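You operate a simulated robot arm through the tools that you are given. There is no shell and no other tool.

Carry out the task below with a simulated robot arm. There is one attempt and no reset: what you move stays moved.

## Task
Clear the padlock off the hasp block, bar the flap shut and tighten the plate screw.
Fine: stand the padlock in the small parts box; thumb turn to barred. Set down upright: padlock.
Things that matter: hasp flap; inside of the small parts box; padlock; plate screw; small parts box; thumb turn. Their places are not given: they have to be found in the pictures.

It is judged by the outcome, as a careful person would: the job done as asked, and still so three seconds after it is handed in. It fails if anything else is knocked over, pushed out of place, dropped, spilled or broken.

## Robot
A 7-joint arm with a two-finger parallel gripper, fixed in place. Base frame: the origin is at the foot of the arm, x ahead of it, y to its left, z up. Units: mm, degrees, N and s.
With the tool pointing down near the work surface it reaches from about 480 to 920 mm from the base axis. Its first joint turns from -115.0 to 115.0 degrees. Payload 3.91 kg.
Tool frame: the origin (TCP) lies between the finger pads and is the grasp point; the fingertips stand 30 mm ahead of it; z points along the fingers, y is the line along which they close. The gripper opens to 110 mm. The fingers are 20 mm wide and 10 mm thick; the gripper's body (48 by 112 mm) begins 55 mm behind the TCP.
Orientation is that of the tool frame in the base frame, as a unit quaternion [x, y, z, w]. With the fingers straight down and closing along the base's y, the tool's x points along the base's -x, its y along +y and its z along -z.

## Interface
- The arm moves only by the tool drive_tool. Its argument "increments" is a list of rows, each a list of 7 numbers: the turn, a rotation vector about the base's x, y, z in degrees, then the shift along the base's x, y, z in mm, then the gripper command, from -1 (shut) to 1 (fully open), values between in proportion. In form: [[rx, ry, rz, x, y, z, fingers], ...]. A call has 1 to 20 rows; each row is the pose to reach, as a shift and turn from the pose commanded when the call began. A row lasts 0.2 s, in which the tool goes at most 50 mm and 8.6 degrees; a call with a longer step from one row to the next is refused whole, and so is a gripper value outside its range. A pose out of reach is approached as far as the arm can. The call stops where the force on the tool passes 40 N (or 10 N more than at its start, if that is more) or the arm is blocked; 0.2 s more then pass. Each finger travels about 153 mm/s and halts on what it meets, pressing with about 25 N; the grip force reading is that of the motor and also rises with nothing between the fingers. The clock runs only during rows and for 0.2 s after the last one: add rows that repeat a pose to give the fingers time. The reply holds the time, the measured pose of the TCP, the force on the tool along the base axes, the opening and the grip force, in the units named above and with some noise, with the torque about the TCP (base axes, N m) and any sound that the robot's microphone picked up.
- Cameras (640 x 400 px; columns grow to the right, rows downward): "scene" is fixed at [221.6, 508.9, 1623.6]; the picture's right is [-0.77, -0.63, 0.00], its down [-0.43, 0.52, -0.74] and it looks along [0.47, -0.57, -0.67] (base axes); focal length 365 px, centre (320, 200). "wrist" rides on the gripper at [72, 17, -103] in the tool frame; the picture's right is [-0.23, 0.97, 0.00], its down [-0.76, -0.18, -0.62] and it looks along [-0.61, -0.14, 0.78] (tool axes); focal length 222 px, centre (320, 200).
- grab_frame(camera): a new picture of that camera. It takes no simulated time.
- move_column(by): slides the trunk up (or, below 0, down) by that many mm; the arm rides with it, the base frame stays. It gives what a move gives, with no picture.
- probe_pixels(camera, pixels): for up to 12 pixels [column, row] of the newest picture of that camera ("zoom" is the newest enlarged one), the place [x, y, z] in the base frame of the surface seen there, good to about 2 mm, but the place of the scene camera against the robot may be out by one fixed shift of up to 12 mm in any direction. It takes no simulated time.
- close_up(camera, box): a new picture of the part [left, top, right, bottom] of that camera's present view, enlarged. It takes no simulated time.
- hand_in(): hands the job in; it is judged then, once.

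Open the gripper and draw the arm clear of the work before you hand the job in, unless the task says otherwise.

The tools are called after "Emit:" by a JSON object that holds its "op" and its "data". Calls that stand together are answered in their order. drive_tool: Moves the arm, as the interface text tells. Its arguments: {"type":"object","properties":{"increments":{"type":"array","items":{"type":"array","items":{"type":"number"}}}},"required":["increments"]} The other tools are called the same way: move_column (by) slides the trunk up or down; grab_frame (camera) takes a picture; probe_pixels (camera, pixels) gives the place of the surface under pixels of a picture; close_up (camera, box) takes an enlarged picture of a part of a camera's view; hand_in () hands the job in.

At the start:

```text
clock: 0.0
tool_pos: [475.2, -76.7, 1182.9]
orientation: [-0.001, 1.0, 0.0, -0.001]
contact_force: [-0.1, -0.5, -0.3]
wrist_torque: [0.01, 0.0, 0.0]
opening: 110.2
finger_force: 0.0
trunk travel left (down, up): [-750.0, 240.0]
```

scene: 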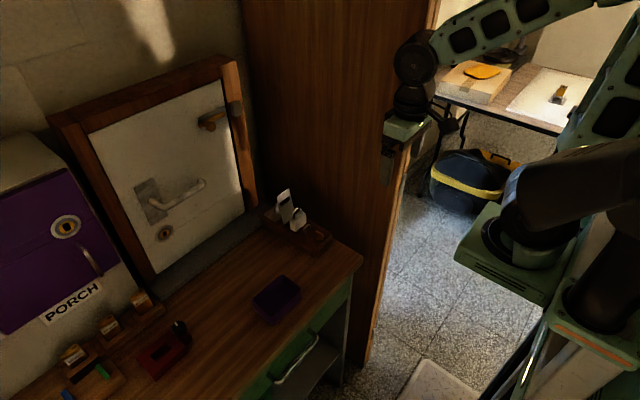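
wrist: 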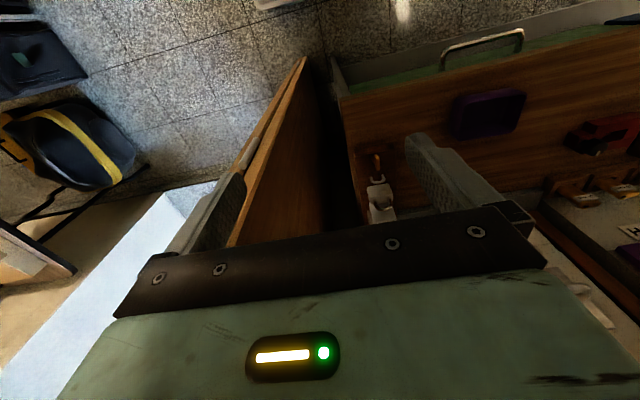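

The scene picture shows a bench with a purple tray (~276,298), a hasp block around (295,220), and a wall panel with levers. I enlarge those parts to identify the padlock, flap, screw and box.

Emit:
{"op": "close_up", "data": {"camera": "scene", "box": [230, 170, 350, 260]}}

Emit:
{"op": "close_up", "data": {"camera": "scene", "box": [40, 250, 320, 400]}}

Emit:
{"op": "close_up", "data": {"camera": "scene", "box": [40, 50, 280, 280]}}

```text
4.44 times, centred on (290, 215) of scene
```

zoom: 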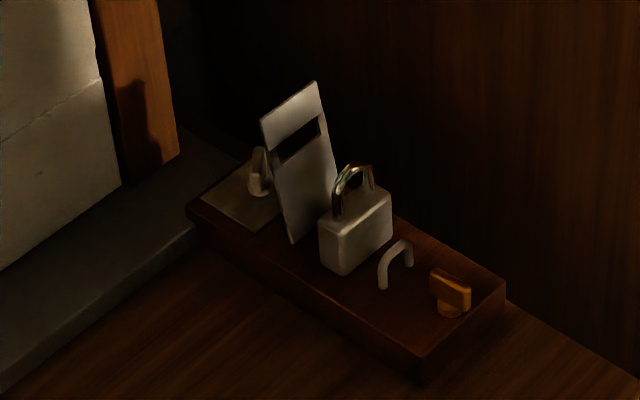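

```text
2.29 times, centred on (180, 325) of scene
```

zoom: 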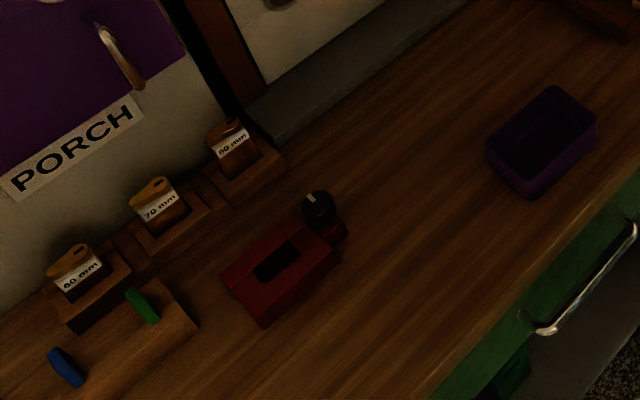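

```text
1.74 times, centred on (160, 165) of scene
```

zoom: 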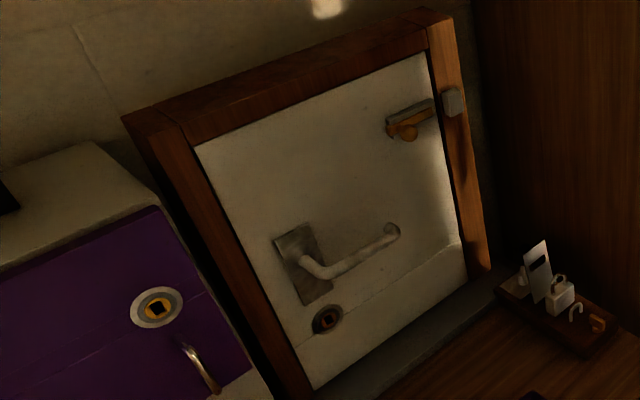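

The hasp block carries a plate with a winged screw, a raised slotted flap, the padlock, a staple and an orange thumb turn; the purple tray looks like the small parts box. I take a tighter zoom to probe positions.

Emit:
{"op": "close_up", "data": {"camera": "scene", "box": [258, 182, 338, 252]}}

```text
5.71 times, centred on (298, 217) of scene
```

zoom: 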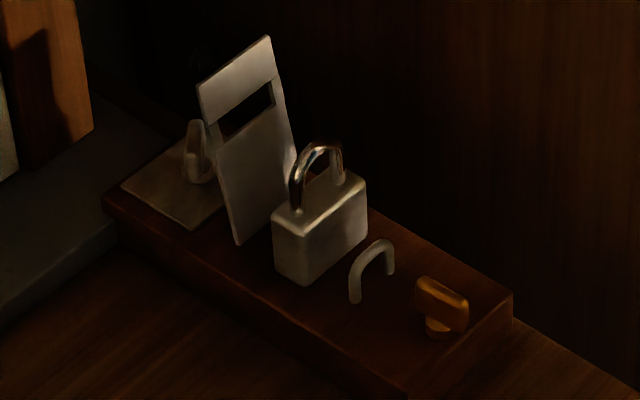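

In this zoom the flap stands at (250,140), padlock body at (320,230), staple at (372,270), thumb turn at (442,300), screw at (196,150). I probe these.

Emit:
{"op": "probe_pixels", "data": {"camera": "zoom", "pixels": [[195, 150], [170, 190], [190, 226], [268, 42], [202, 85], [240, 240], [325, 150], [305, 280], [275, 222], [366, 180], [352, 298], [440, 290]]}}

Emit:
{"op": "probe_pixels", "data": {"camera": "zoom", "pixels": [[107, 200], [300, 325], [405, 390], [510, 293], [440, 330], [384, 252], [418, 280], [466, 300], [462, 325], [200, 180], [300, 235], [345, 178]]}}

Emit:
{"op": "probe_pixels", "data": {"camera": "scene", "pixels": [[255, 300], [282, 276], [300, 290], [272, 323], [275, 302], [330, 270], [280, 290], [268, 308], [200, 330]]}}

```text
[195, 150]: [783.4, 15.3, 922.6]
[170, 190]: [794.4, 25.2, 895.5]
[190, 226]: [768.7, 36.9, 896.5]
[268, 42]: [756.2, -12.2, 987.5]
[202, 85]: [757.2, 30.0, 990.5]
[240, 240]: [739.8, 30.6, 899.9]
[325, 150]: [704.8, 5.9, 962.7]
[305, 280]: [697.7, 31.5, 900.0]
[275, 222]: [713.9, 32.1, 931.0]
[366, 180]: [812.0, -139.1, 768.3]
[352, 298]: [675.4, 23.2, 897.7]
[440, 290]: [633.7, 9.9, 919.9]
```

```text
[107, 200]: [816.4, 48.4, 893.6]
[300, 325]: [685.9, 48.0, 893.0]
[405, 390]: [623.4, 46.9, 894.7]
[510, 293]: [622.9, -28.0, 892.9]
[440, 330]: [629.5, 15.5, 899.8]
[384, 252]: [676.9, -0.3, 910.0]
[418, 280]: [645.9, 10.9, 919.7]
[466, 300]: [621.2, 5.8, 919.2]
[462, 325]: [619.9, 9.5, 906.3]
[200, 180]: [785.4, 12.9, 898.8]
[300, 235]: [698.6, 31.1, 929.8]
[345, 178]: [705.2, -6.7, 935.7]
```

```text
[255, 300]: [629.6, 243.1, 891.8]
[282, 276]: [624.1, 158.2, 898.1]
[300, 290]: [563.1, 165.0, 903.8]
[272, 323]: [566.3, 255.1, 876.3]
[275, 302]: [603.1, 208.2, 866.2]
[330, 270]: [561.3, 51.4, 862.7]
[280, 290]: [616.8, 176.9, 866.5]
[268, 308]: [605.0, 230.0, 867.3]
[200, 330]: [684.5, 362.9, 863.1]
```

I probe the wrist picture to locate the tall wooden panel (~270,150), the hasp block (~378,190), and the purple tray (~487,113), both to know obstacles and to compare with the scene camera.

Emit:
{"op": "probe_pixels", "data": {"camera": "wrist", "pixels": [[300, 65], [245, 180], [232, 240], [310, 130], [345, 95], [360, 150], [377, 162], [378, 190], [380, 215], [487, 113], [455, 133], [520, 93]]}}

Emit:
{"op": "close_up", "data": {"camera": "wrist", "box": [330, 80, 560, 230]}}

Emit:
{"op": "probe_pixels", "data": {"camera": "scene", "pixels": [[260, 40], [300, 100], [350, 100], [400, 100], [370, 200], [370, 350], [400, 200], [430, 20], [265, 160], [350, 255], [410, 120], [400, 60]]}}

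```text
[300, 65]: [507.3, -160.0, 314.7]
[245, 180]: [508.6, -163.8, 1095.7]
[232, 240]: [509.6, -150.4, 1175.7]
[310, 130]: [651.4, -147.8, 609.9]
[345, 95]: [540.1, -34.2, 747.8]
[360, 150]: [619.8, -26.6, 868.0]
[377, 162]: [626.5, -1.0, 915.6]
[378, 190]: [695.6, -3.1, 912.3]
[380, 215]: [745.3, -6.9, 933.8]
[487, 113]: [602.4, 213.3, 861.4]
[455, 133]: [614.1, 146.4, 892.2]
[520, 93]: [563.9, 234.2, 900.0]
```

```text
2.67 times, centred on (445, 155) of wrist
```

zoom: 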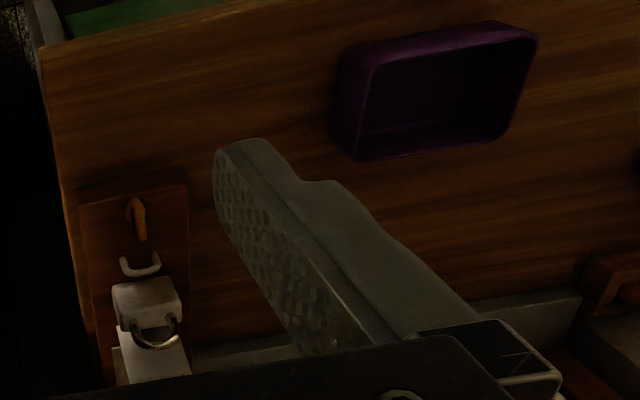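

```text
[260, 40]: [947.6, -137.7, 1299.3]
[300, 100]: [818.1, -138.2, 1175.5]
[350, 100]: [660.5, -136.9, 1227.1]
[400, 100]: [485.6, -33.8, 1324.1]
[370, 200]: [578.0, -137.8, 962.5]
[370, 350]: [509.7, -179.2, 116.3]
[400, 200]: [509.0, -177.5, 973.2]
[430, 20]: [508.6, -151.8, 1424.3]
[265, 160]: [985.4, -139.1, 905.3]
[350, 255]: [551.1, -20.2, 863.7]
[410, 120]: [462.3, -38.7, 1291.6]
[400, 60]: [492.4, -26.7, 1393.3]
```

The panel face is at about y=-148 from x=509 onward, so I must centre the arm on y≈0 before going forward. I first probe the arm's shoulder in the scene picture (590,300) and shift the tool left, then forward and a bit down.

Emit:
{"op": "probe_pixels", "data": {"camera": "scene", "pixels": [[590, 300], [520, 225], [560, 170], [500, 30], [420, 60], [600, 350], [620, 60]]}}

Emit:
{"op": "drive_tool", "data": {"increments": [[0, 0, 0, 0, 40, 0, 1], [0, 0, 0, 0, 80, 0, 1], [0, 0, 0, 40, 80, 0, 1], [0, 0, 0, 80, 80, -20, 1], [0, 0, 0, 110, 80, -40, 1]]}}

```text
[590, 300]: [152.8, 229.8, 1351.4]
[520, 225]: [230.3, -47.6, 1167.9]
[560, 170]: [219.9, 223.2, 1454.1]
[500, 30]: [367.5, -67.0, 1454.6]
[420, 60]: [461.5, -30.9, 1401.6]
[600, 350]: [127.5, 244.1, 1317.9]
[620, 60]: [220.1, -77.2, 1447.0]
```

```text
clock: 1.2
tool_pos: [586.1, 2.2, 1141.4]
orientation: [0.001, 1.0, 0.0, 0.001]
contact_force: [-0.5, -0.3, 0.8]
wrist_torque: [0.0, -0.04, -0.02]
opening: 109.9
finger_force: 0.0
trunk travel left (down, up): [-750.0, 240.0]
```

The tool is now at (586, 2, 1141). I take both pictures to check clearance and view the block.

Emit:
{"op": "grab_frame", "data": {"camera": "wrist"}}

Emit:
{"op": "grab_frame", "data": {"camera": "scene"}}

```text
taken
```

wrist: 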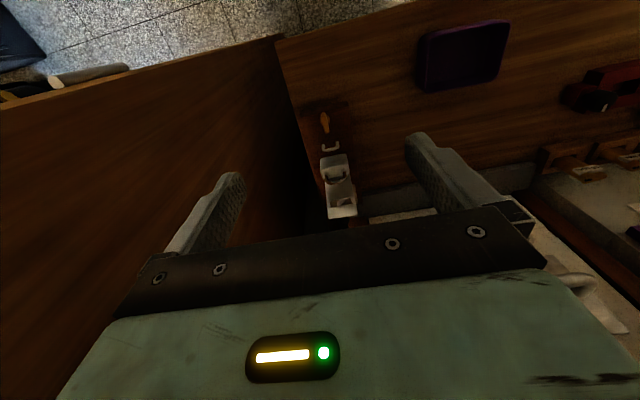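

```text
taken
```

scene: 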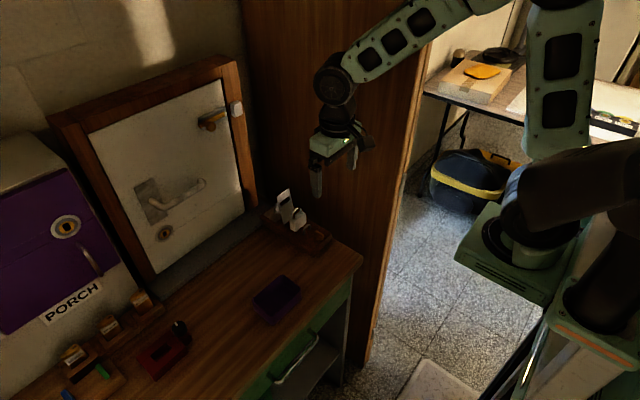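

The wrist view shows the thumb turn at (325,122), staple (330,146), padlock (333,165), flap (341,195). I enlarge it.

Emit:
{"op": "close_up", "data": {"camera": "wrist", "box": [285, 95, 385, 225]}}

```text
3.08 times, centred on (335, 160) of wrist
```

zoom: 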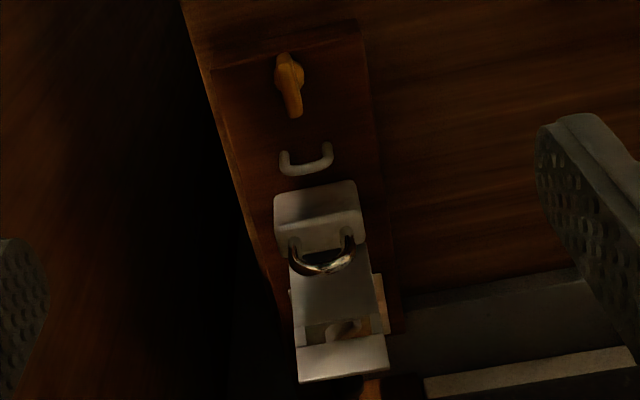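

I lower the trunk by 120 mm to bring the camera closer; the fingers (tips at z≈991 after) stay well in front of and above the block.

Emit:
{"op": "move_column", "data": {"by": -120}}

Emit:
{"op": "close_up", "data": {"camera": "wrist", "box": [260, 70, 400, 220]}}

```text
clock: 2.7
tool_pos: [585.7, 2.7, 1022.6]
orientation: [-0.001, 1.0, 0.0, 0.001]
contact_force: [-0.1, 0.7, 0.4]
wrist_torque: [0.0, -0.02, 0.0]
opening: 110.2
finger_force: 0.0
trunk travel left (down, up): [-630.0, 360.0]
```

```text
2.67 times, centred on (330, 145) of wrist
```

zoom: 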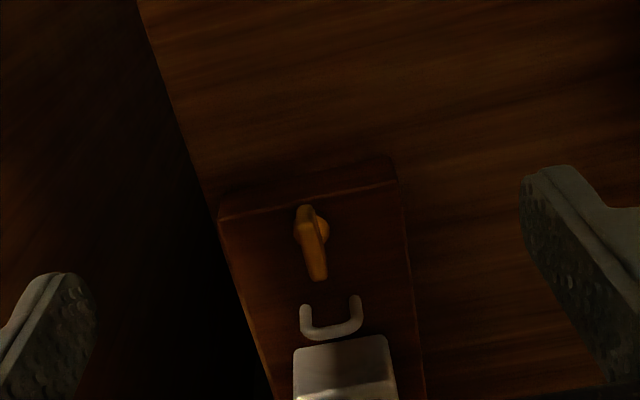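

The thumb turn bar runs from (307,208) to (317,278) in this zoom, hub at (318,228); the staple at (330,320) and padlock at (345,365). I probe these with the wrist camera for true coordinates.

Emit:
{"op": "probe_pixels", "data": {"camera": "zoom", "pixels": [[305, 210], [318, 275], [310, 240], [325, 228], [304, 310], [357, 300], [335, 332], [297, 350], [388, 342], [345, 375], [220, 218], [398, 182]]}}

Emit:
{"op": "probe_pixels", "data": {"camera": "zoom", "pixels": [[300, 225], [314, 215], [306, 278], [324, 272], [312, 228], [270, 270], [370, 270], [304, 335], [358, 330], [300, 392], [395, 390], [410, 300]]}}

Emit:
{"op": "grab_frame", "data": {"camera": "wrist"}}

```text
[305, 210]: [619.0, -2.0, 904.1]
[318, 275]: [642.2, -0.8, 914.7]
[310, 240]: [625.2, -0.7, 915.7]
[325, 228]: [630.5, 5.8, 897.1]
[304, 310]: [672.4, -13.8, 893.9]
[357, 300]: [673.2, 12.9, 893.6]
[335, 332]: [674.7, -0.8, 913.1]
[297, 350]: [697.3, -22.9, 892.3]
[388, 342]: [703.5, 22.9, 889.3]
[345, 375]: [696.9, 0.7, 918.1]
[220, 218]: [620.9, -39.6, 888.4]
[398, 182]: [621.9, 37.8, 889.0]
```

```text
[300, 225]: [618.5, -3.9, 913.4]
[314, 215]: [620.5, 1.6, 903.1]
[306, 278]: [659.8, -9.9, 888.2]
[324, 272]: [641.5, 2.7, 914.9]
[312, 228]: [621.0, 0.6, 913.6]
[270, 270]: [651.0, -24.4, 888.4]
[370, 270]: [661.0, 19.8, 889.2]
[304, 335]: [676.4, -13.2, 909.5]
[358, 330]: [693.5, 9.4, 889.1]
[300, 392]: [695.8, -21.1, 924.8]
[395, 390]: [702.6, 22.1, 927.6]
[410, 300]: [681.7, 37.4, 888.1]
```

```text
taken
```

wrist: 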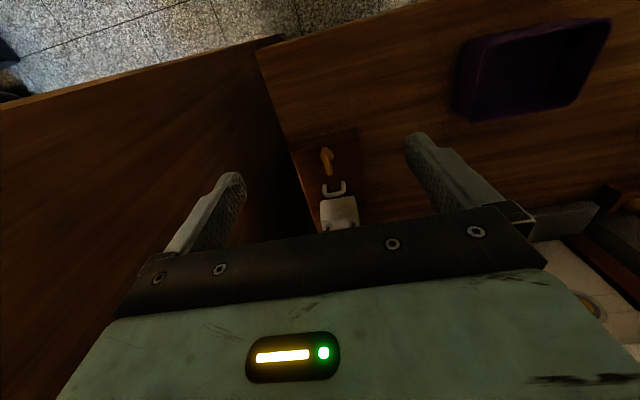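

The block is x 621–820, y −39…38, top z≈888.5 (the scene camera reads about +10 in y and +5 in z too high). I zoom strongly on the thumb turn in both cameras to understand its shape and any markings.

Emit:
{"op": "close_up", "data": {"camera": "wrist", "box": [304, 140, 352, 200]}}

Emit:
{"op": "close_up", "data": {"camera": "scene", "box": [298, 218, 338, 254]}}

Emit:
{"op": "close_up", "data": {"camera": "scene", "box": [262, 184, 312, 230]}}

```text
6.67 times, centred on (328, 170) of wrist
```

zoom: 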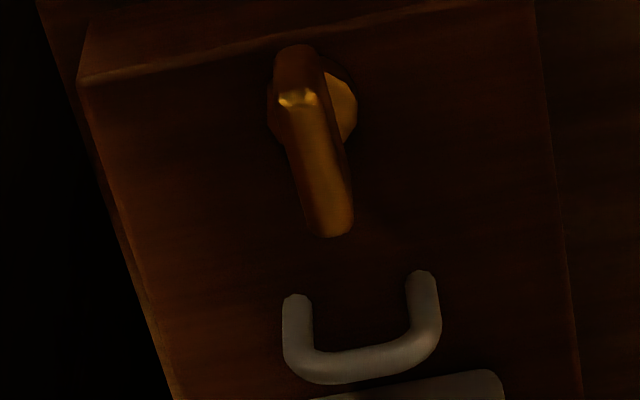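

```text
11.11 times, centred on (318, 236) of scene
```

zoom: 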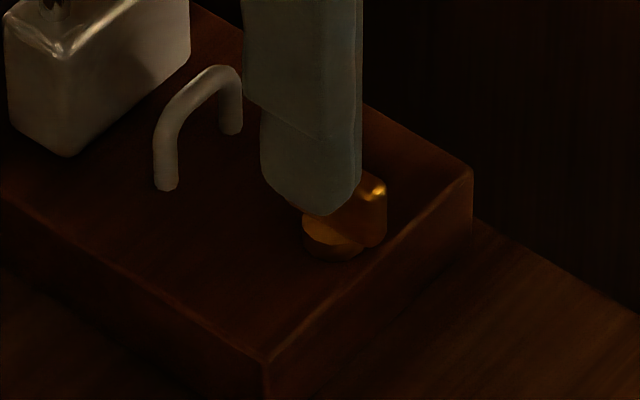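

```text
8.70 times, centred on (287, 207) of scene
```

zoom: 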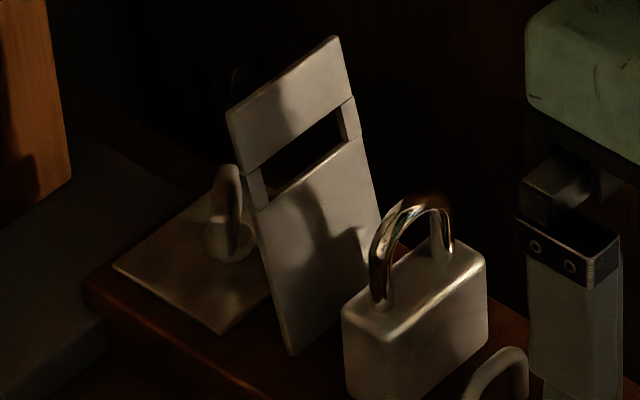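

The last zoom (centred 287,207) shows the flap with its slot (edges ~ (245,170)–(350,140)), plate and winged screw at (230,215). I probe these points in detail.

Emit:
{"op": "probe_pixels", "data": {"camera": "zoom", "pixels": [[333, 42], [230, 112], [245, 168], [260, 200], [345, 105], [352, 138], [292, 348], [275, 300], [376, 230], [262, 280], [220, 330], [115, 266]]}}

Emit:
{"op": "probe_pixels", "data": {"camera": "zoom", "pixels": [[228, 170], [218, 190], [236, 200], [222, 230], [210, 240], [232, 258], [248, 240], [240, 180], [228, 215], [205, 195], [340, 120], [320, 80]]}}

```text
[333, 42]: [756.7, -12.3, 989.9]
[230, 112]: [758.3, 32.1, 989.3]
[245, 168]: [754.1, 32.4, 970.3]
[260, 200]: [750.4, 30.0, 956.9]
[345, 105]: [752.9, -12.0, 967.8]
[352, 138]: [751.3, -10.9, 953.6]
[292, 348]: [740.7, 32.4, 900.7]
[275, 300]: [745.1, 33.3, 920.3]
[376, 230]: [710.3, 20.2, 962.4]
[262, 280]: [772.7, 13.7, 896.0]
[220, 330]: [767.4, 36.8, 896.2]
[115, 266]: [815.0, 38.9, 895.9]
```

```text
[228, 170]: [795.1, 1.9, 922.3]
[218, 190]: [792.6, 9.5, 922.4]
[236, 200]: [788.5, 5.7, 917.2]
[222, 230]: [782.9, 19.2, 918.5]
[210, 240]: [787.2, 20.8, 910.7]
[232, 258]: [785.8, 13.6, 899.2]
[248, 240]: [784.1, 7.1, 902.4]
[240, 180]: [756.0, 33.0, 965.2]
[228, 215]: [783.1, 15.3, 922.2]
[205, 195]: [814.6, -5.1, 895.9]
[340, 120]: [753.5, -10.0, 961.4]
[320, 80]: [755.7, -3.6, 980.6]
```

The flap tip when shut would come to x≈646, just short of the thumb turn; the plan is padlock first, then flap, turn, screw. I look closely at the purple tray for its exact corners and any label, and at the red box for comparison.

Emit:
{"op": "close_up", "data": {"camera": "scene", "box": [240, 260, 320, 340]}}

Emit:
{"op": "close_up", "data": {"camera": "scene", "box": [120, 300, 220, 390]}}

Emit:
{"op": "close_up", "data": {"camera": "wrist", "box": [430, 0, 630, 130]}}

```text
5.00 times, centred on (280, 300) of scene
```

zoom: 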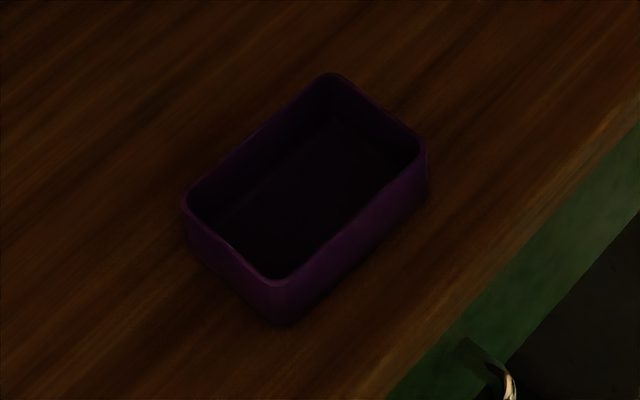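

```text
4.44 times, centred on (170, 345) of scene
```

zoom: 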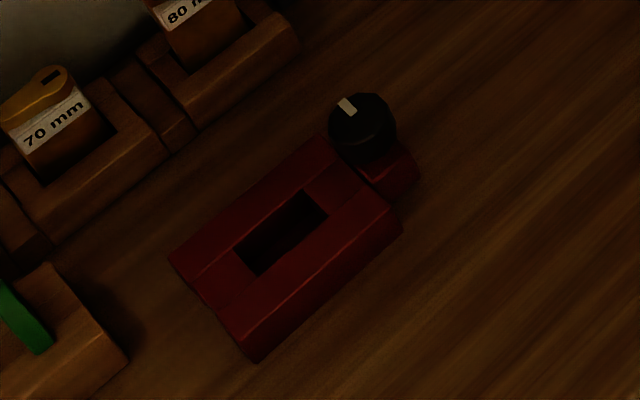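

```text
3.08 times, centred on (530, 65) of wrist
```

zoom: 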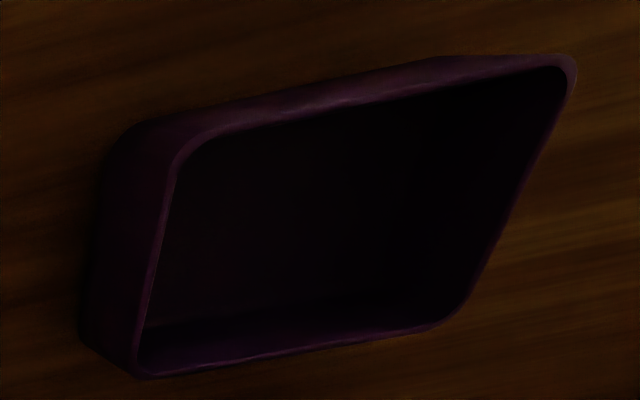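

The newest zoom (wrist) shows the tray's rim corners at about (135,370), (180,160), (560,62), (440,322). I probe the rim and floor.

Emit:
{"op": "probe_pixels", "data": {"camera": "zoom", "pixels": [[142, 365], [180, 155], [570, 75], [450, 318], [310, 90], [160, 260], [510, 215], [300, 350], [300, 200], [400, 240], [250, 280], [480, 120]]}}

Emit:
{"op": "probe_pixels", "data": {"camera": "zoom", "pixels": [[172, 180], [155, 140], [150, 300], [220, 135], [450, 85], [500, 75], [535, 170], [480, 275], [350, 340], [220, 360], [100, 250], [90, 330]]}}

```text
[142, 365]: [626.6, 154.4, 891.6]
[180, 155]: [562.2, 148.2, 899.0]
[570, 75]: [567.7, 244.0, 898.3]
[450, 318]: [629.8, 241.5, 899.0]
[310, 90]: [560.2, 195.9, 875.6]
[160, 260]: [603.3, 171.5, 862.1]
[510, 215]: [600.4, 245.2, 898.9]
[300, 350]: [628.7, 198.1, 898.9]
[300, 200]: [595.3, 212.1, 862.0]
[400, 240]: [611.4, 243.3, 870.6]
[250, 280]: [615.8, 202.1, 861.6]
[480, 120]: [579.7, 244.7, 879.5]
```

```text
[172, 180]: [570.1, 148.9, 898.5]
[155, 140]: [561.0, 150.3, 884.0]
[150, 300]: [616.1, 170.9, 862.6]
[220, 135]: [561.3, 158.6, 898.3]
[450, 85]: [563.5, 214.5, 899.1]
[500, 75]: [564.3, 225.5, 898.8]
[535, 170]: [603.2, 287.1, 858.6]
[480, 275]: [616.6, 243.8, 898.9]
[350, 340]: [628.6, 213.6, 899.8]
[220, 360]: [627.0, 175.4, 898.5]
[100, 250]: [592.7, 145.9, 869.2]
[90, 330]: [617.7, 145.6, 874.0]
```

Tray: x 561–630, y 147–246, rim z≈899, floor z≈862, so its centre is about (595.5,196.5). Now I zoom the scene view at the padlock to measure its thickness and centre.

Emit:
{"op": "close_up", "data": {"camera": "scene", "box": [284, 200, 316, 234]}}

```text
11.76 times, centred on (300, 217) of scene
```

zoom: 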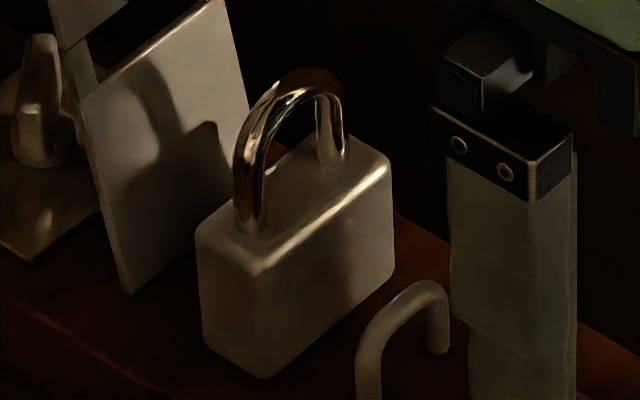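

The padlock body's left side spans (200,225)–(258,270) on top and the shackle runs (240,200)–(335,160). I probe top corners, side corners and shackle.

Emit:
{"op": "probe_pixels", "data": {"camera": "zoom", "pixels": [[203, 232], [257, 272], [385, 170], [352, 140], [210, 340], [265, 372], [392, 265], [246, 215], [333, 155], [290, 80], [230, 300], [320, 300]]}}

```text
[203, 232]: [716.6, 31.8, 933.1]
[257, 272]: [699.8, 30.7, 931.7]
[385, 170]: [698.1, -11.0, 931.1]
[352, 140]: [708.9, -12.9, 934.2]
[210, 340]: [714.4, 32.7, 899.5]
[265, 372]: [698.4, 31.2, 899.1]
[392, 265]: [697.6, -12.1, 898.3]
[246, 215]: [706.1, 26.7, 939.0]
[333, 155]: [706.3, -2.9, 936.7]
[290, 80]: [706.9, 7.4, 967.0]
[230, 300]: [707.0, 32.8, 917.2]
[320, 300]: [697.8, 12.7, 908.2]
```

Padlock: body x≈697–716, y −22…23, z 888.5–929, shackle top ≈962 (true frame). I move above it and descend with open fingers to TCP z≈926.

Emit:
{"op": "drive_tool", "data": {"increments": [[0, 0, 0, 40, -2.5, 0, 1], [0, 0, 0, 80, -2.5, 0, 1], [0, 0, 0, 120.3, -2.5, 0, 1], [0, 0, 0, 120.3, -2.5, -20, 1], [0, 0, 0, 120.3, -2.5, -45, 1], [0, 0, 0, 120.3, -2.5, -70, 1], [0, 0, 0, 120.3, -2.5, -70, 1]]}}

Emit:
{"op": "grab_frame", "data": {"camera": "scene"}}

Emit:
{"op": "grab_frame", "data": {"camera": "wrist"}}

```text
clock: 4.3
tool_pos: [707.0, -1.0, 951.5]
orientation: [-0.001, 1.0, 0.0, 0.0]
contact_force: [-0.3, -0.5, -0.4]
wrist_torque: [-0.02, -0.01, -0.01]
opening: 109.9
finger_force: 0.0
trunk travel left (down, up): [-630.0, 360.0]
```

```text
taken
```

scene: 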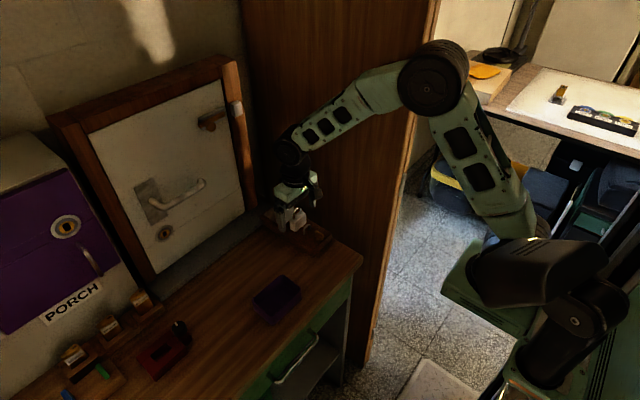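

```text
taken
```

wrist: 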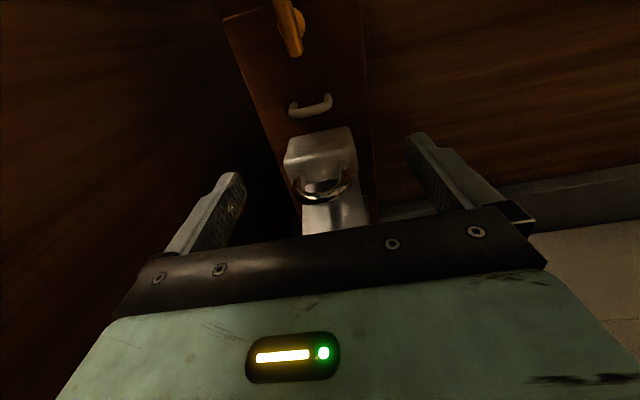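

The padlock body is seen at (320,155) between the open fingers. I probe its edges with this close wrist view before closing.

Emit:
{"op": "close_up", "data": {"camera": "wrist", "box": [260, 90, 390, 230]}}

Emit:
{"op": "probe_pixels", "data": {"camera": "wrist", "pixels": [[287, 158], [353, 145], [320, 150], [295, 180], [355, 170], [322, 200], [290, 106], [330, 98], [300, 215], [370, 215]]}}

```text
2.86 times, centred on (325, 160) of wrist
```

zoom: 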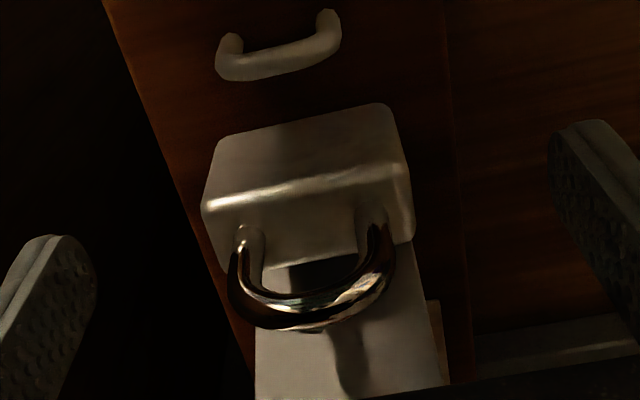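

```text
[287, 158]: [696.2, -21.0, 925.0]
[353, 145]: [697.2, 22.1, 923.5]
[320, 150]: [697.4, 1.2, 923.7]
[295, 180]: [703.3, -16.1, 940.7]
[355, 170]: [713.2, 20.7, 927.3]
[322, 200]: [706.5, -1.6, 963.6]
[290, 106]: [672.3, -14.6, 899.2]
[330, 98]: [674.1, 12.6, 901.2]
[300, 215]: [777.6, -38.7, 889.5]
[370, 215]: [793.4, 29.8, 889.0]
```

Padlock centre is about (706, 0.5), aligned with the tool. I descend to z≈926 and close gently onto it.

Emit:
{"op": "drive_tool", "data": {"increments": [[0, 0, 0, 0, 0.7, -13, 1], [0, 0, 0, 0, 0.7, -25, 1], [0, 0, 0, 0, 0.7, -25, 0.3], [0, 0, 0, 0, 0.7, -25, -0.1], [0, 0, 0, 0, 0.7, -25, -0.5], [0, 0, 0, 0, 0.7, -25, -0.6], [0, 0, 0, 0, 0.7, -25, -0.6]]}}

```text
clock: 5.9
tool_pos: [707.2, 0.2, 925.8]
orientation: [0.0, 1.0, 0.001, -0.001]
contact_force: [-0.1, 0.7, 0.7]
wrist_torque: [0.0, -0.03, 0.0]
opening: 47.6
finger_force: 24.9
trunk travel left (down, up): [-630.0, 360.0]
```

Gripped at 47.6 mm opening with 25 N. I lift straight up 80 mm.

Emit:
{"op": "drive_tool", "data": {"increments": [[0, 0, 0, 0, 0, 8, -0.7], [0, 0, 0, 0, 0, 30, -0.7], [0, 0, 0, 0, 0, 55, -0.7], [0, 0, 0, 0, 0, 80, -0.7], [0, 0, 0, 0, 0, 80, -0.7]]}}

Emit:
{"op": "grab_frame", "data": {"camera": "wrist"}}

Emit:
{"op": "close_up", "data": {"camera": "scene", "box": [240, 160, 340, 260]}}

```text
clock: 7.1
tool_pos: [704.7, 1.1, 1004.8]
orientation: [0.0, 1.0, 0.0, -0.001]
contact_force: [0.7, 0.6, -2.1]
wrist_torque: [0.01, 0.02, 0.05]
opening: 47.7
finger_force: 24.9
trunk travel left (down, up): [-630.0, 360.0]
```

```text
taken
```

wrist: 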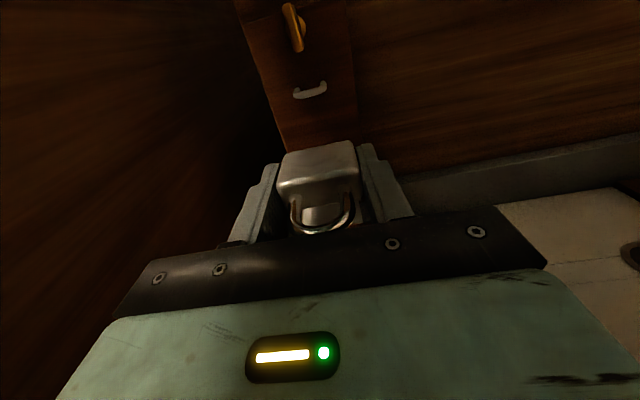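

```text
4.00 times, centred on (290, 210) of scene
```

zoom: 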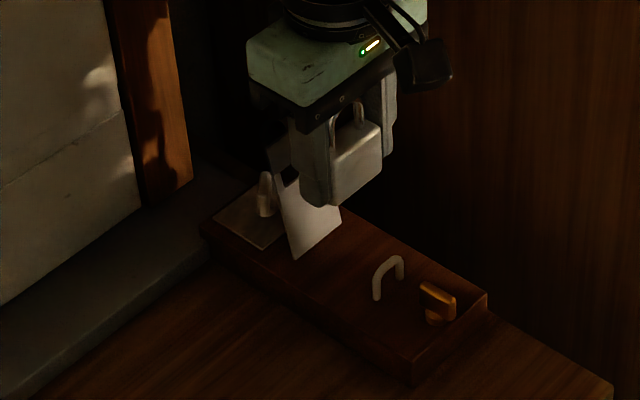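

The padlock hangs upright in the grip, clear of the block. I carry it over the tray centre at about (595.5, 196.5), staying at z≈1005.

Emit:
{"op": "drive_tool", "data": {"increments": [[0, 0, 0, -18, 30, 0, -0.7], [0, 0, 0, -40, 68, 0, -0.7], [0, 0, 0, -62, 106, 0, -0.7], [0, 0, 0, -84, 144, 0, -0.7], [0, 0, 0, -103, 180, 0, -0.7], [0, 0, 0, -111, 196, 0, -0.7], [0, 0, 0, -111, 196, 0, -0.7]]}}

Emit:
{"op": "close_up", "data": {"camera": "wrist", "box": [200, 60, 460, 240]}}

Emit:
{"op": "close_up", "data": {"camera": "scene", "box": [220, 220, 340, 340]}}

```text
clock: 8.7
tool_pos: [595.4, 197.8, 1007.3]
orientation: [0.0, 1.0, 0.001, 0.0]
contact_force: [0.2, 1.1, -2.1]
wrist_torque: [-0.02, 0.04, 0.03]
opening: 47.7
finger_force: 25.2
trunk travel left (down, up): [-630.0, 360.0]
```

```text
2.22 times, centred on (330, 150) of wrist
```

zoom: 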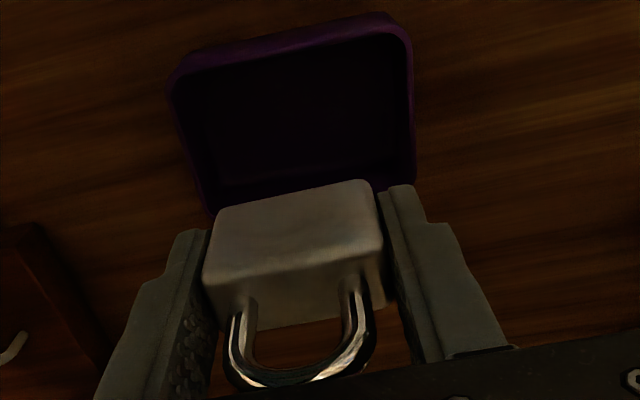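

```text
3.33 times, centred on (280, 280) of scene
```

zoom: 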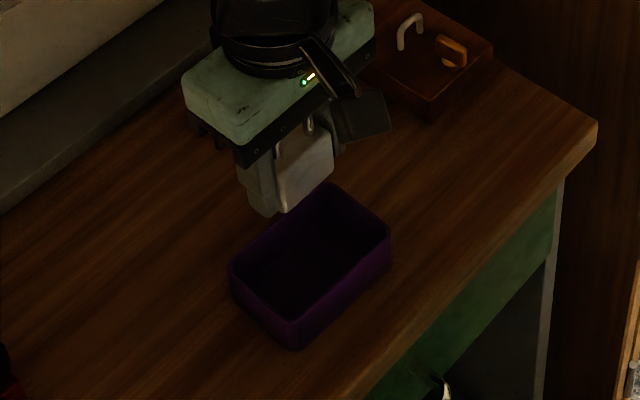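

The padlock is over the tray with finger clearance on both sides (fingers y 163–231 vs interior 151–242). I descend most of the way, leaving about 12 mm.

Emit:
{"op": "drive_tool", "data": {"increments": [[0, 0, 0, 0, -1, -30, -0.7], [0, 0, 0, 0, -1, -60, -0.7], [0, 0, 0, 0, -1, -80, -0.7], [0, 0, 0, 0, -1, -95, -0.7], [0, 0, 0, 0, -1, -95, -0.7]]}}

Emit:
{"op": "close_up", "data": {"camera": "scene", "box": [230, 240, 330, 340]}}

Emit:
{"op": "grab_frame", "data": {"camera": "wrist"}}

```text
clock: 9.9
tool_pos: [596.2, 195.8, 909.9]
orientation: [0.0, 1.0, 0.001, 0.0]
contact_force: [-0.1, -0.5, -2.1]
wrist_torque: [-0.01, 0.03, -0.02]
opening: 47.8
finger_force: 24.4
trunk travel left (down, up): [-630.0, 360.0]
```

```text
4.00 times, centred on (280, 290) of scene
```

zoom: 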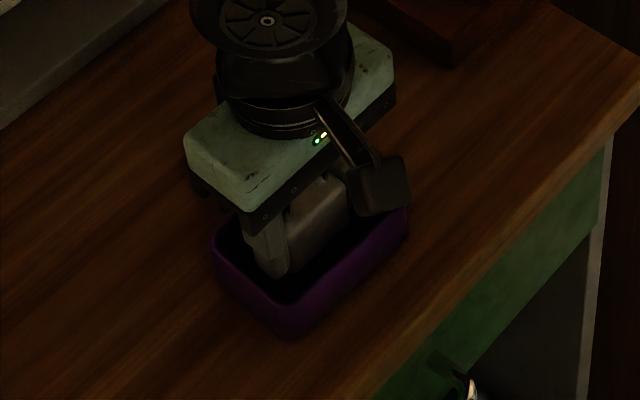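

```text
taken
```

wrist: 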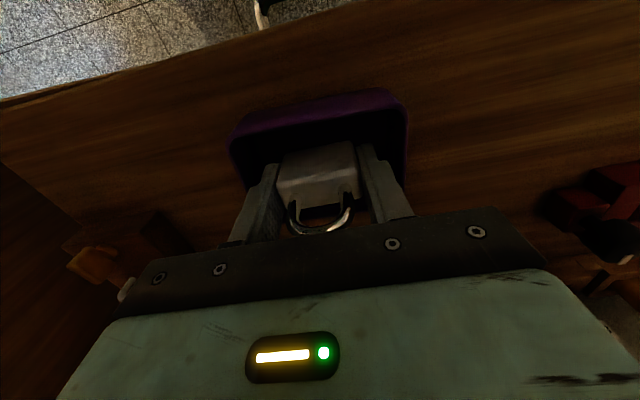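

Padlock is inside the tray at TCP z≈910, bottom about 10 mm above the floor. I lower in small steps until it touches.

Emit:
{"op": "drive_tool", "data": {"increments": [[0, 0, 0, 0, 0, -4, -0.7], [0, 0, 0, 0, 0, -7, -0.7], [0, 0, 0, 0, 0, -8.5, -0.7], [0, 0, 0, 0, 0, -9.5, -0.7], [0, 0, 0, 0, 0, -9.5, -0.7]]}}

```text
clock: 11.1
tool_pos: [596.5, 194.2, 902.4]
orientation: [0.0, 1.0, 0.0, 0.0]
contact_force: [-0.2, 0.1, -2.5]
wrist_torque: [0.01, -0.01, -0.01]
opening: 47.6
finger_force: 24.2
trunk travel left (down, up): [-630.0, 360.0]
```

Force is still only the padlock's weight (−2.5 N). I continue down in sub-millimetre steps.

Emit:
{"op": "drive_tool", "data": {"increments": [[0, 0, 0, 0, 0, -0.7, -0.7], [0, 0, 0, 0, 0, -1.4, -0.7], [0, 0, 0, 0, 0, -1.4, -0.7]]}}

```text
clock: 11.9
tool_pos: [595.8, 195.3, 899.8]
orientation: [0.0, 1.0, -0.001, 0.0]
contact_force: [-0.5, 0.4, -2.4]
wrist_torque: [-0.02, -0.04, -0.02]
opening: 47.8
finger_force: 24.8
trunk travel left (down, up): [-630.0, 360.0]
```

No contact yet. I step down another ~1.5 mm.

Emit:
{"op": "drive_tool", "data": {"increments": [[0, 0, 0, 0, 0, -0.7, -0.7], [0, 0, 0, 0, 0, -1.4, -0.7], [0, 0, 0, 0, 0, -1.4, -0.7]]}}

```text
clock: 12.7
tool_pos: [595.9, 195.3, 900.1]
orientation: [0.0, 1.0, 0.002, 0.001]
contact_force: [1.0, -0.8, 10.5]
wrist_torque: [-0.12, -0.02, -0.03]
opening: 47.5
finger_force: 25.1
trunk travel left (down, up): [-630.0, 360.0]
```

Contact at +10.5 N: the padlock is standing on the tray floor. I ease up slightly and open the fingers to about 57 mm, within the tray's walls.

Emit:
{"op": "drive_tool", "data": {"increments": [[0, 0, 0, 0, 0, 0.6, -0.7], [0, 0, 0, 0, 0, 0.6, -0.1], [0, 0, 0, 0, 0, 0.6, 0.03], [0, 0, 0, 0, 0, 0.6, 0.03]]}}

Emit:
{"op": "close_up", "data": {"camera": "wrist", "box": [200, 60, 460, 240]}}

```text
clock: 13.7
tool_pos: [595.0, 195.2, 898.5]
orientation: [0.001, 1.0, -0.001, 0.0]
contact_force: [0.2, 0.8, -0.2]
wrist_torque: [-0.03, -0.01, 0.03]
opening: 56.6
finger_force: 0.0
trunk travel left (down, up): [-630.0, 360.0]
```

```text
2.22 times, centred on (330, 150) of wrist
```

zoom: 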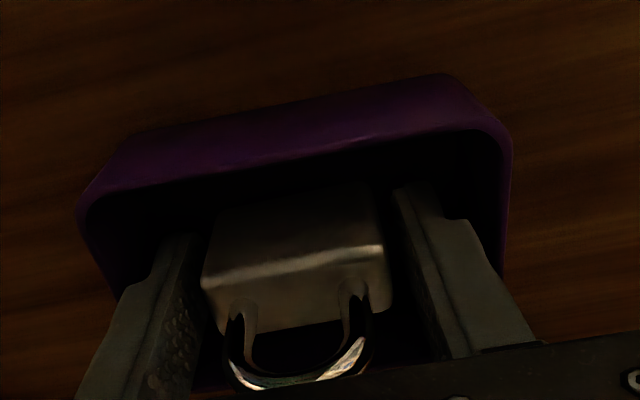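

The padlock stands free with a gap on both sides. I raise the gripper straight up out of the tray.

Emit:
{"op": "drive_tool", "data": {"increments": [[0, 0, 0, 0, 0, 15, 0.03], [0, 0, 0, 0, 0, 45, 0.03], [0, 0, 0, 0, 0, 85, 0.03], [0, 0, 0, 0, 0, 125, 0.03], [0, 0, 0, 0, 0, 125, 0.03]]}}

Emit:
{"op": "close_up", "data": {"camera": "scene", "box": [230, 240, 330, 340]}}

Emit:
{"op": "grab_frame", "data": {"camera": "wrist"}}

```text
clock: 14.9
tool_pos: [596.3, 197.7, 1028.5]
orientation: [0.0, 1.0, 0.0, 0.0]
contact_force: [0.1, -0.6, 0.7]
wrist_torque: [-0.04, 0.01, 0.0]
opening: 56.8
finger_force: 0.1
trunk travel left (down, up): [-630.0, 360.0]
```

```text
4.00 times, centred on (280, 290) of scene
```

zoom: 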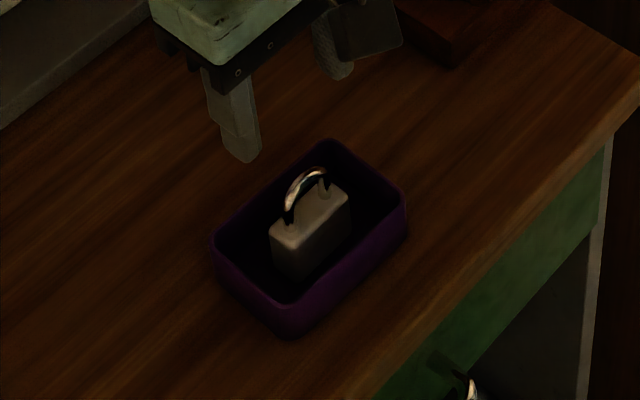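

```text
taken
```

wrist: 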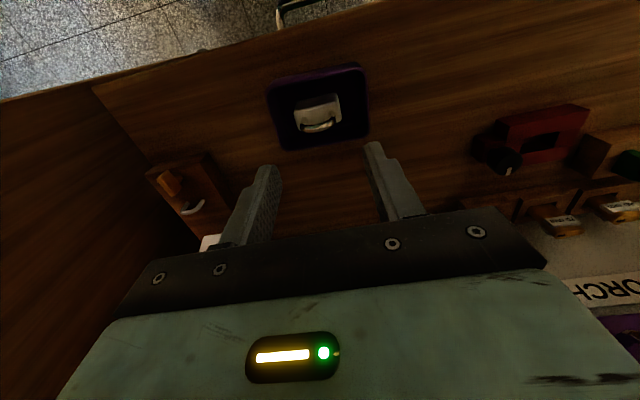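

The padlock stands upright in the tray. Before going behind the flap, I check how close the wall frame is beyond the block by probing the scene picture at the post (250,150), door panel and ledge.

Emit:
{"op": "grab_frame", "data": {"camera": "scene"}}

Emit:
{"op": "probe_pixels", "data": {"camera": "scene", "pixels": [[250, 150], [258, 195], [245, 205], [230, 65], [235, 108], [205, 120], [200, 185], [165, 205], [225, 220], [235, 200], [262, 205], [200, 245]]}}

```text
taken
```

scene: 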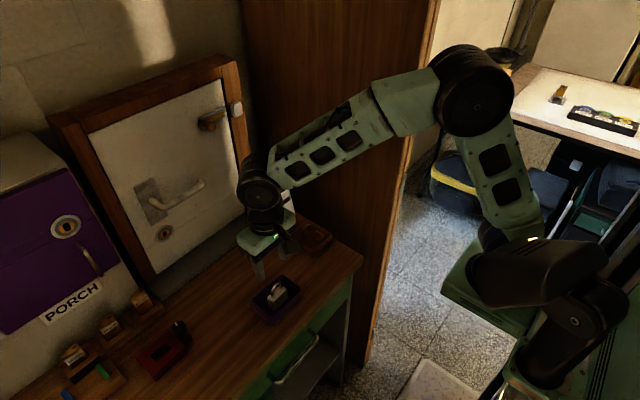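

```text
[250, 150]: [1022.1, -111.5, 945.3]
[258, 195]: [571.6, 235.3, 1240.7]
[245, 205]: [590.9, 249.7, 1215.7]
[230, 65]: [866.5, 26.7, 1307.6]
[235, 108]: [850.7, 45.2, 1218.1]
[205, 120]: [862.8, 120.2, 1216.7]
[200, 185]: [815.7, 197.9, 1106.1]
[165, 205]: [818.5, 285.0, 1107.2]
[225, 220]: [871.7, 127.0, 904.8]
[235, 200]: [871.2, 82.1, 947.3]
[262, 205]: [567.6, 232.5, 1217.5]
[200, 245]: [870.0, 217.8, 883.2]
```

Door panel is at x≈870, so x≈778 at y≈0 is clear. I close the fingers, rise, and go above and behind the flap (x≈780, z≈1048).

Emit:
{"op": "drive_tool", "data": {"increments": [[0, 0, 0, 0, -20, 10, -0.4], [0, 0, 0, 25, -60, 20, -1], [0, 0, 0, 50, -95, 20, -1], [0, 0, 0, 80, -130, 20, -1], [0, 0, 0, 115, -160, 20, -1], [0, 0, 0, 150, -185, 20, -1], [0, 0, 0, 182, -196.5, 20, -1], [0, 0, 0, 182, -196.5, 20, -1]]}}

Emit:
{"op": "grab_frame", "data": {"camera": "scene"}}

Emit:
{"op": "grab_frame", "data": {"camera": "wrist"}}

```text
clock: 16.7
tool_pos: [780.3, -3.4, 1046.1]
orientation: [0.001, 1.0, -0.001, 0.0]
contact_force: [-0.1, 0.0, 0.0]
wrist_torque: [0.0, 0.0, -0.02]
opening: 0.1
finger_force: 25.1
trunk travel left (down, up): [-630.0, 360.0]
```

```text
taken
```

scene: 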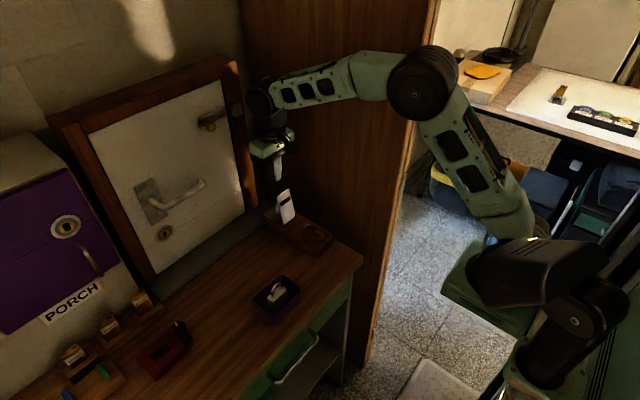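

```text
taken
```

wrist: 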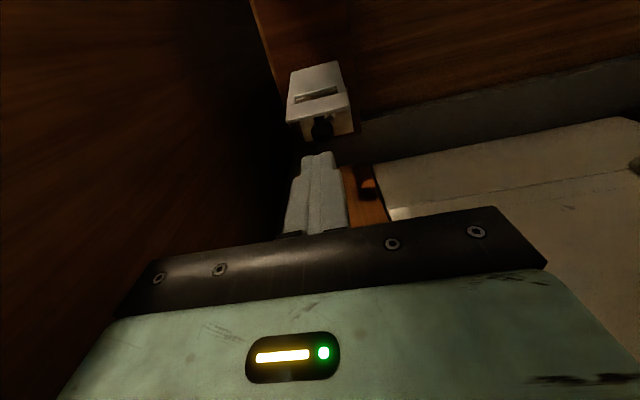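

From here the wrist view shows the flap at (318,100) and the screw at (322,128). I zoom and probe both.

Emit:
{"op": "close_up", "data": {"camera": "wrist", "box": [280, 50, 390, 160]}}

Emit:
{"op": "probe_pixels", "data": {"camera": "wrist", "pixels": [[292, 80], [340, 68], [300, 122], [345, 108], [318, 97], [322, 125], [335, 118], [310, 128], [350, 130], [360, 190], [378, 210], [368, 185]]}}

```text
3.64 times, centred on (335, 105) of wrist
```

zoom: 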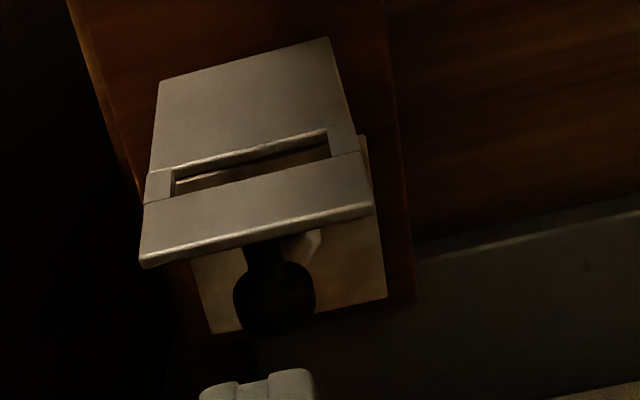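

```text
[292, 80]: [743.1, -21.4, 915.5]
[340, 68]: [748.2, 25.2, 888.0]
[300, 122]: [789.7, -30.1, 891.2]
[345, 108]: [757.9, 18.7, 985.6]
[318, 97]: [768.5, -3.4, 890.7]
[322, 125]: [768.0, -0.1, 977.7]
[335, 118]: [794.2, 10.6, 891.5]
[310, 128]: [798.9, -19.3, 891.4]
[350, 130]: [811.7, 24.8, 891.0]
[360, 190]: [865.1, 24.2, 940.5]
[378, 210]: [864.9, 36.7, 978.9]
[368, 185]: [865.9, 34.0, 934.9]
```

A black knob sticks out from the back face of the flap near its tip (zoom 275,290), so the flap has a handle. I probe knob and screw details.

Emit:
{"op": "probe_pixels", "data": {"camera": "zoom", "pixels": [[275, 270], [240, 290], [312, 290], [275, 300], [275, 325], [262, 250], [250, 262], [315, 240], [300, 255], [150, 262], [368, 210], [250, 300]]}}

Emit:
{"op": "close_up", "data": {"camera": "wrist", "box": [302, 100, 346, 150]}}

Emit:
{"op": "close_up", "data": {"camera": "scene", "box": [250, 170, 310, 240]}}

```text
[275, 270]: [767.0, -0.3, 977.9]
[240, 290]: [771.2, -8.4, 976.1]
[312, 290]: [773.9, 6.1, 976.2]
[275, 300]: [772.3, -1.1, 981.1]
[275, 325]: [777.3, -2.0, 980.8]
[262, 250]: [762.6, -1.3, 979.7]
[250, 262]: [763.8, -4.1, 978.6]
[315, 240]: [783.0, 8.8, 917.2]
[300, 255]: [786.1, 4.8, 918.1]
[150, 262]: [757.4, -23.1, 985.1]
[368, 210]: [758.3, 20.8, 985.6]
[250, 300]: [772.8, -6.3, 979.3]
```

```text
8.00 times, centred on (324, 125) of wrist
```

zoom: 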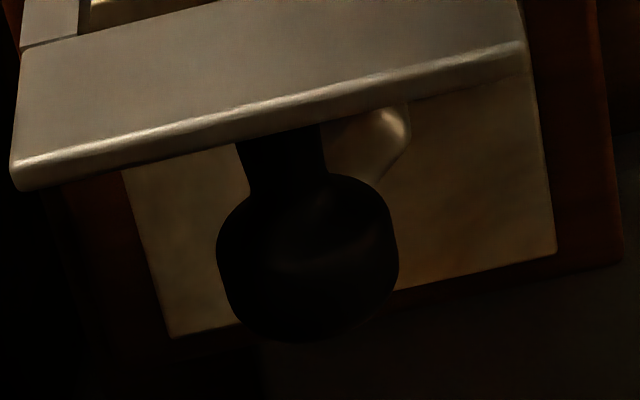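

```text
5.71 times, centred on (280, 205) of scene
```

zoom: 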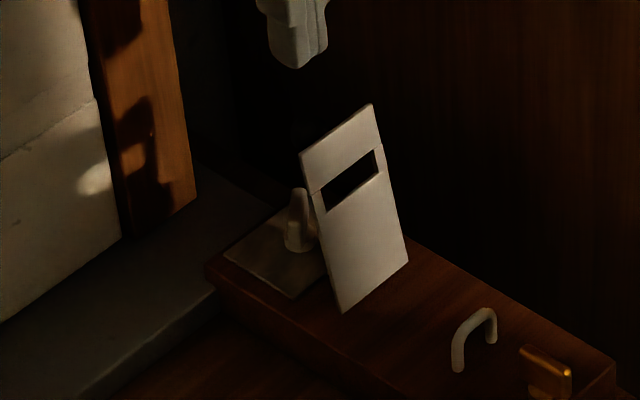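

The knob head is centred near (775, −1, 973) with ~7.5 mm radius; I can grip it across y and swing the flap through its arc. First I open the fingers to ~36 mm here and re-read the pose (readings are noisy).

Emit:
{"op": "drive_tool", "data": {"increments": [[0, 0, 0, 0, 0, 0, -0.35], [0, 0, 0, 0, 0, 0, -0.35]]}}

Emit:
{"op": "drive_tool", "data": {"increments": [[0, 0, 0, 0, 0, 0, -0.35]]}}

Emit:
{"op": "drive_tool", "data": {"increments": [[0, 0, 0, 0, 0, 0, -0.35]]}}

Emit:
{"op": "close_up", "data": {"camera": "wrist", "box": [270, 80, 380, 190]}}

```text
clock: 17.3
tool_pos: [780.2, -2.9, 1045.9]
orientation: [-0.001, 1.0, 0.0, 0.0]
contact_force: [-0.5, 0.0, 0.4]
wrist_torque: [0.0, -0.01, 0.0]
opening: 35.9
finger_force: 0.1
trunk travel left (down, up): [-630.0, 360.0]
```

```text
clock: 17.7
tool_pos: [779.6, -3.2, 1045.6]
orientation: [0.0, 1.0, 0.0, -0.001]
contact_force: [-0.5, 0.1, -0.1]
wrist_torque: [0.0, 0.01, 0.03]
opening: 35.8
finger_force: 0.1
trunk travel left (down, up): [-630.0, 360.0]
```

```text
clock: 18.1
tool_pos: [779.7, -2.5, 1046.0]
orientation: [0.0, 1.0, 0.0, 0.0]
contact_force: [0.2, 0.6, -0.1]
wrist_torque: [-0.02, -0.02, -0.01]
opening: 35.6
finger_force: 0.0
trunk travel left (down, up): [-630.0, 360.0]
```

```text
3.64 times, centred on (325, 135) of wrist
```

zoom: 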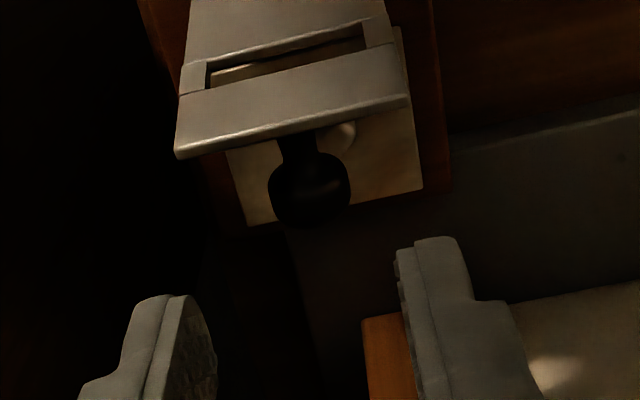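

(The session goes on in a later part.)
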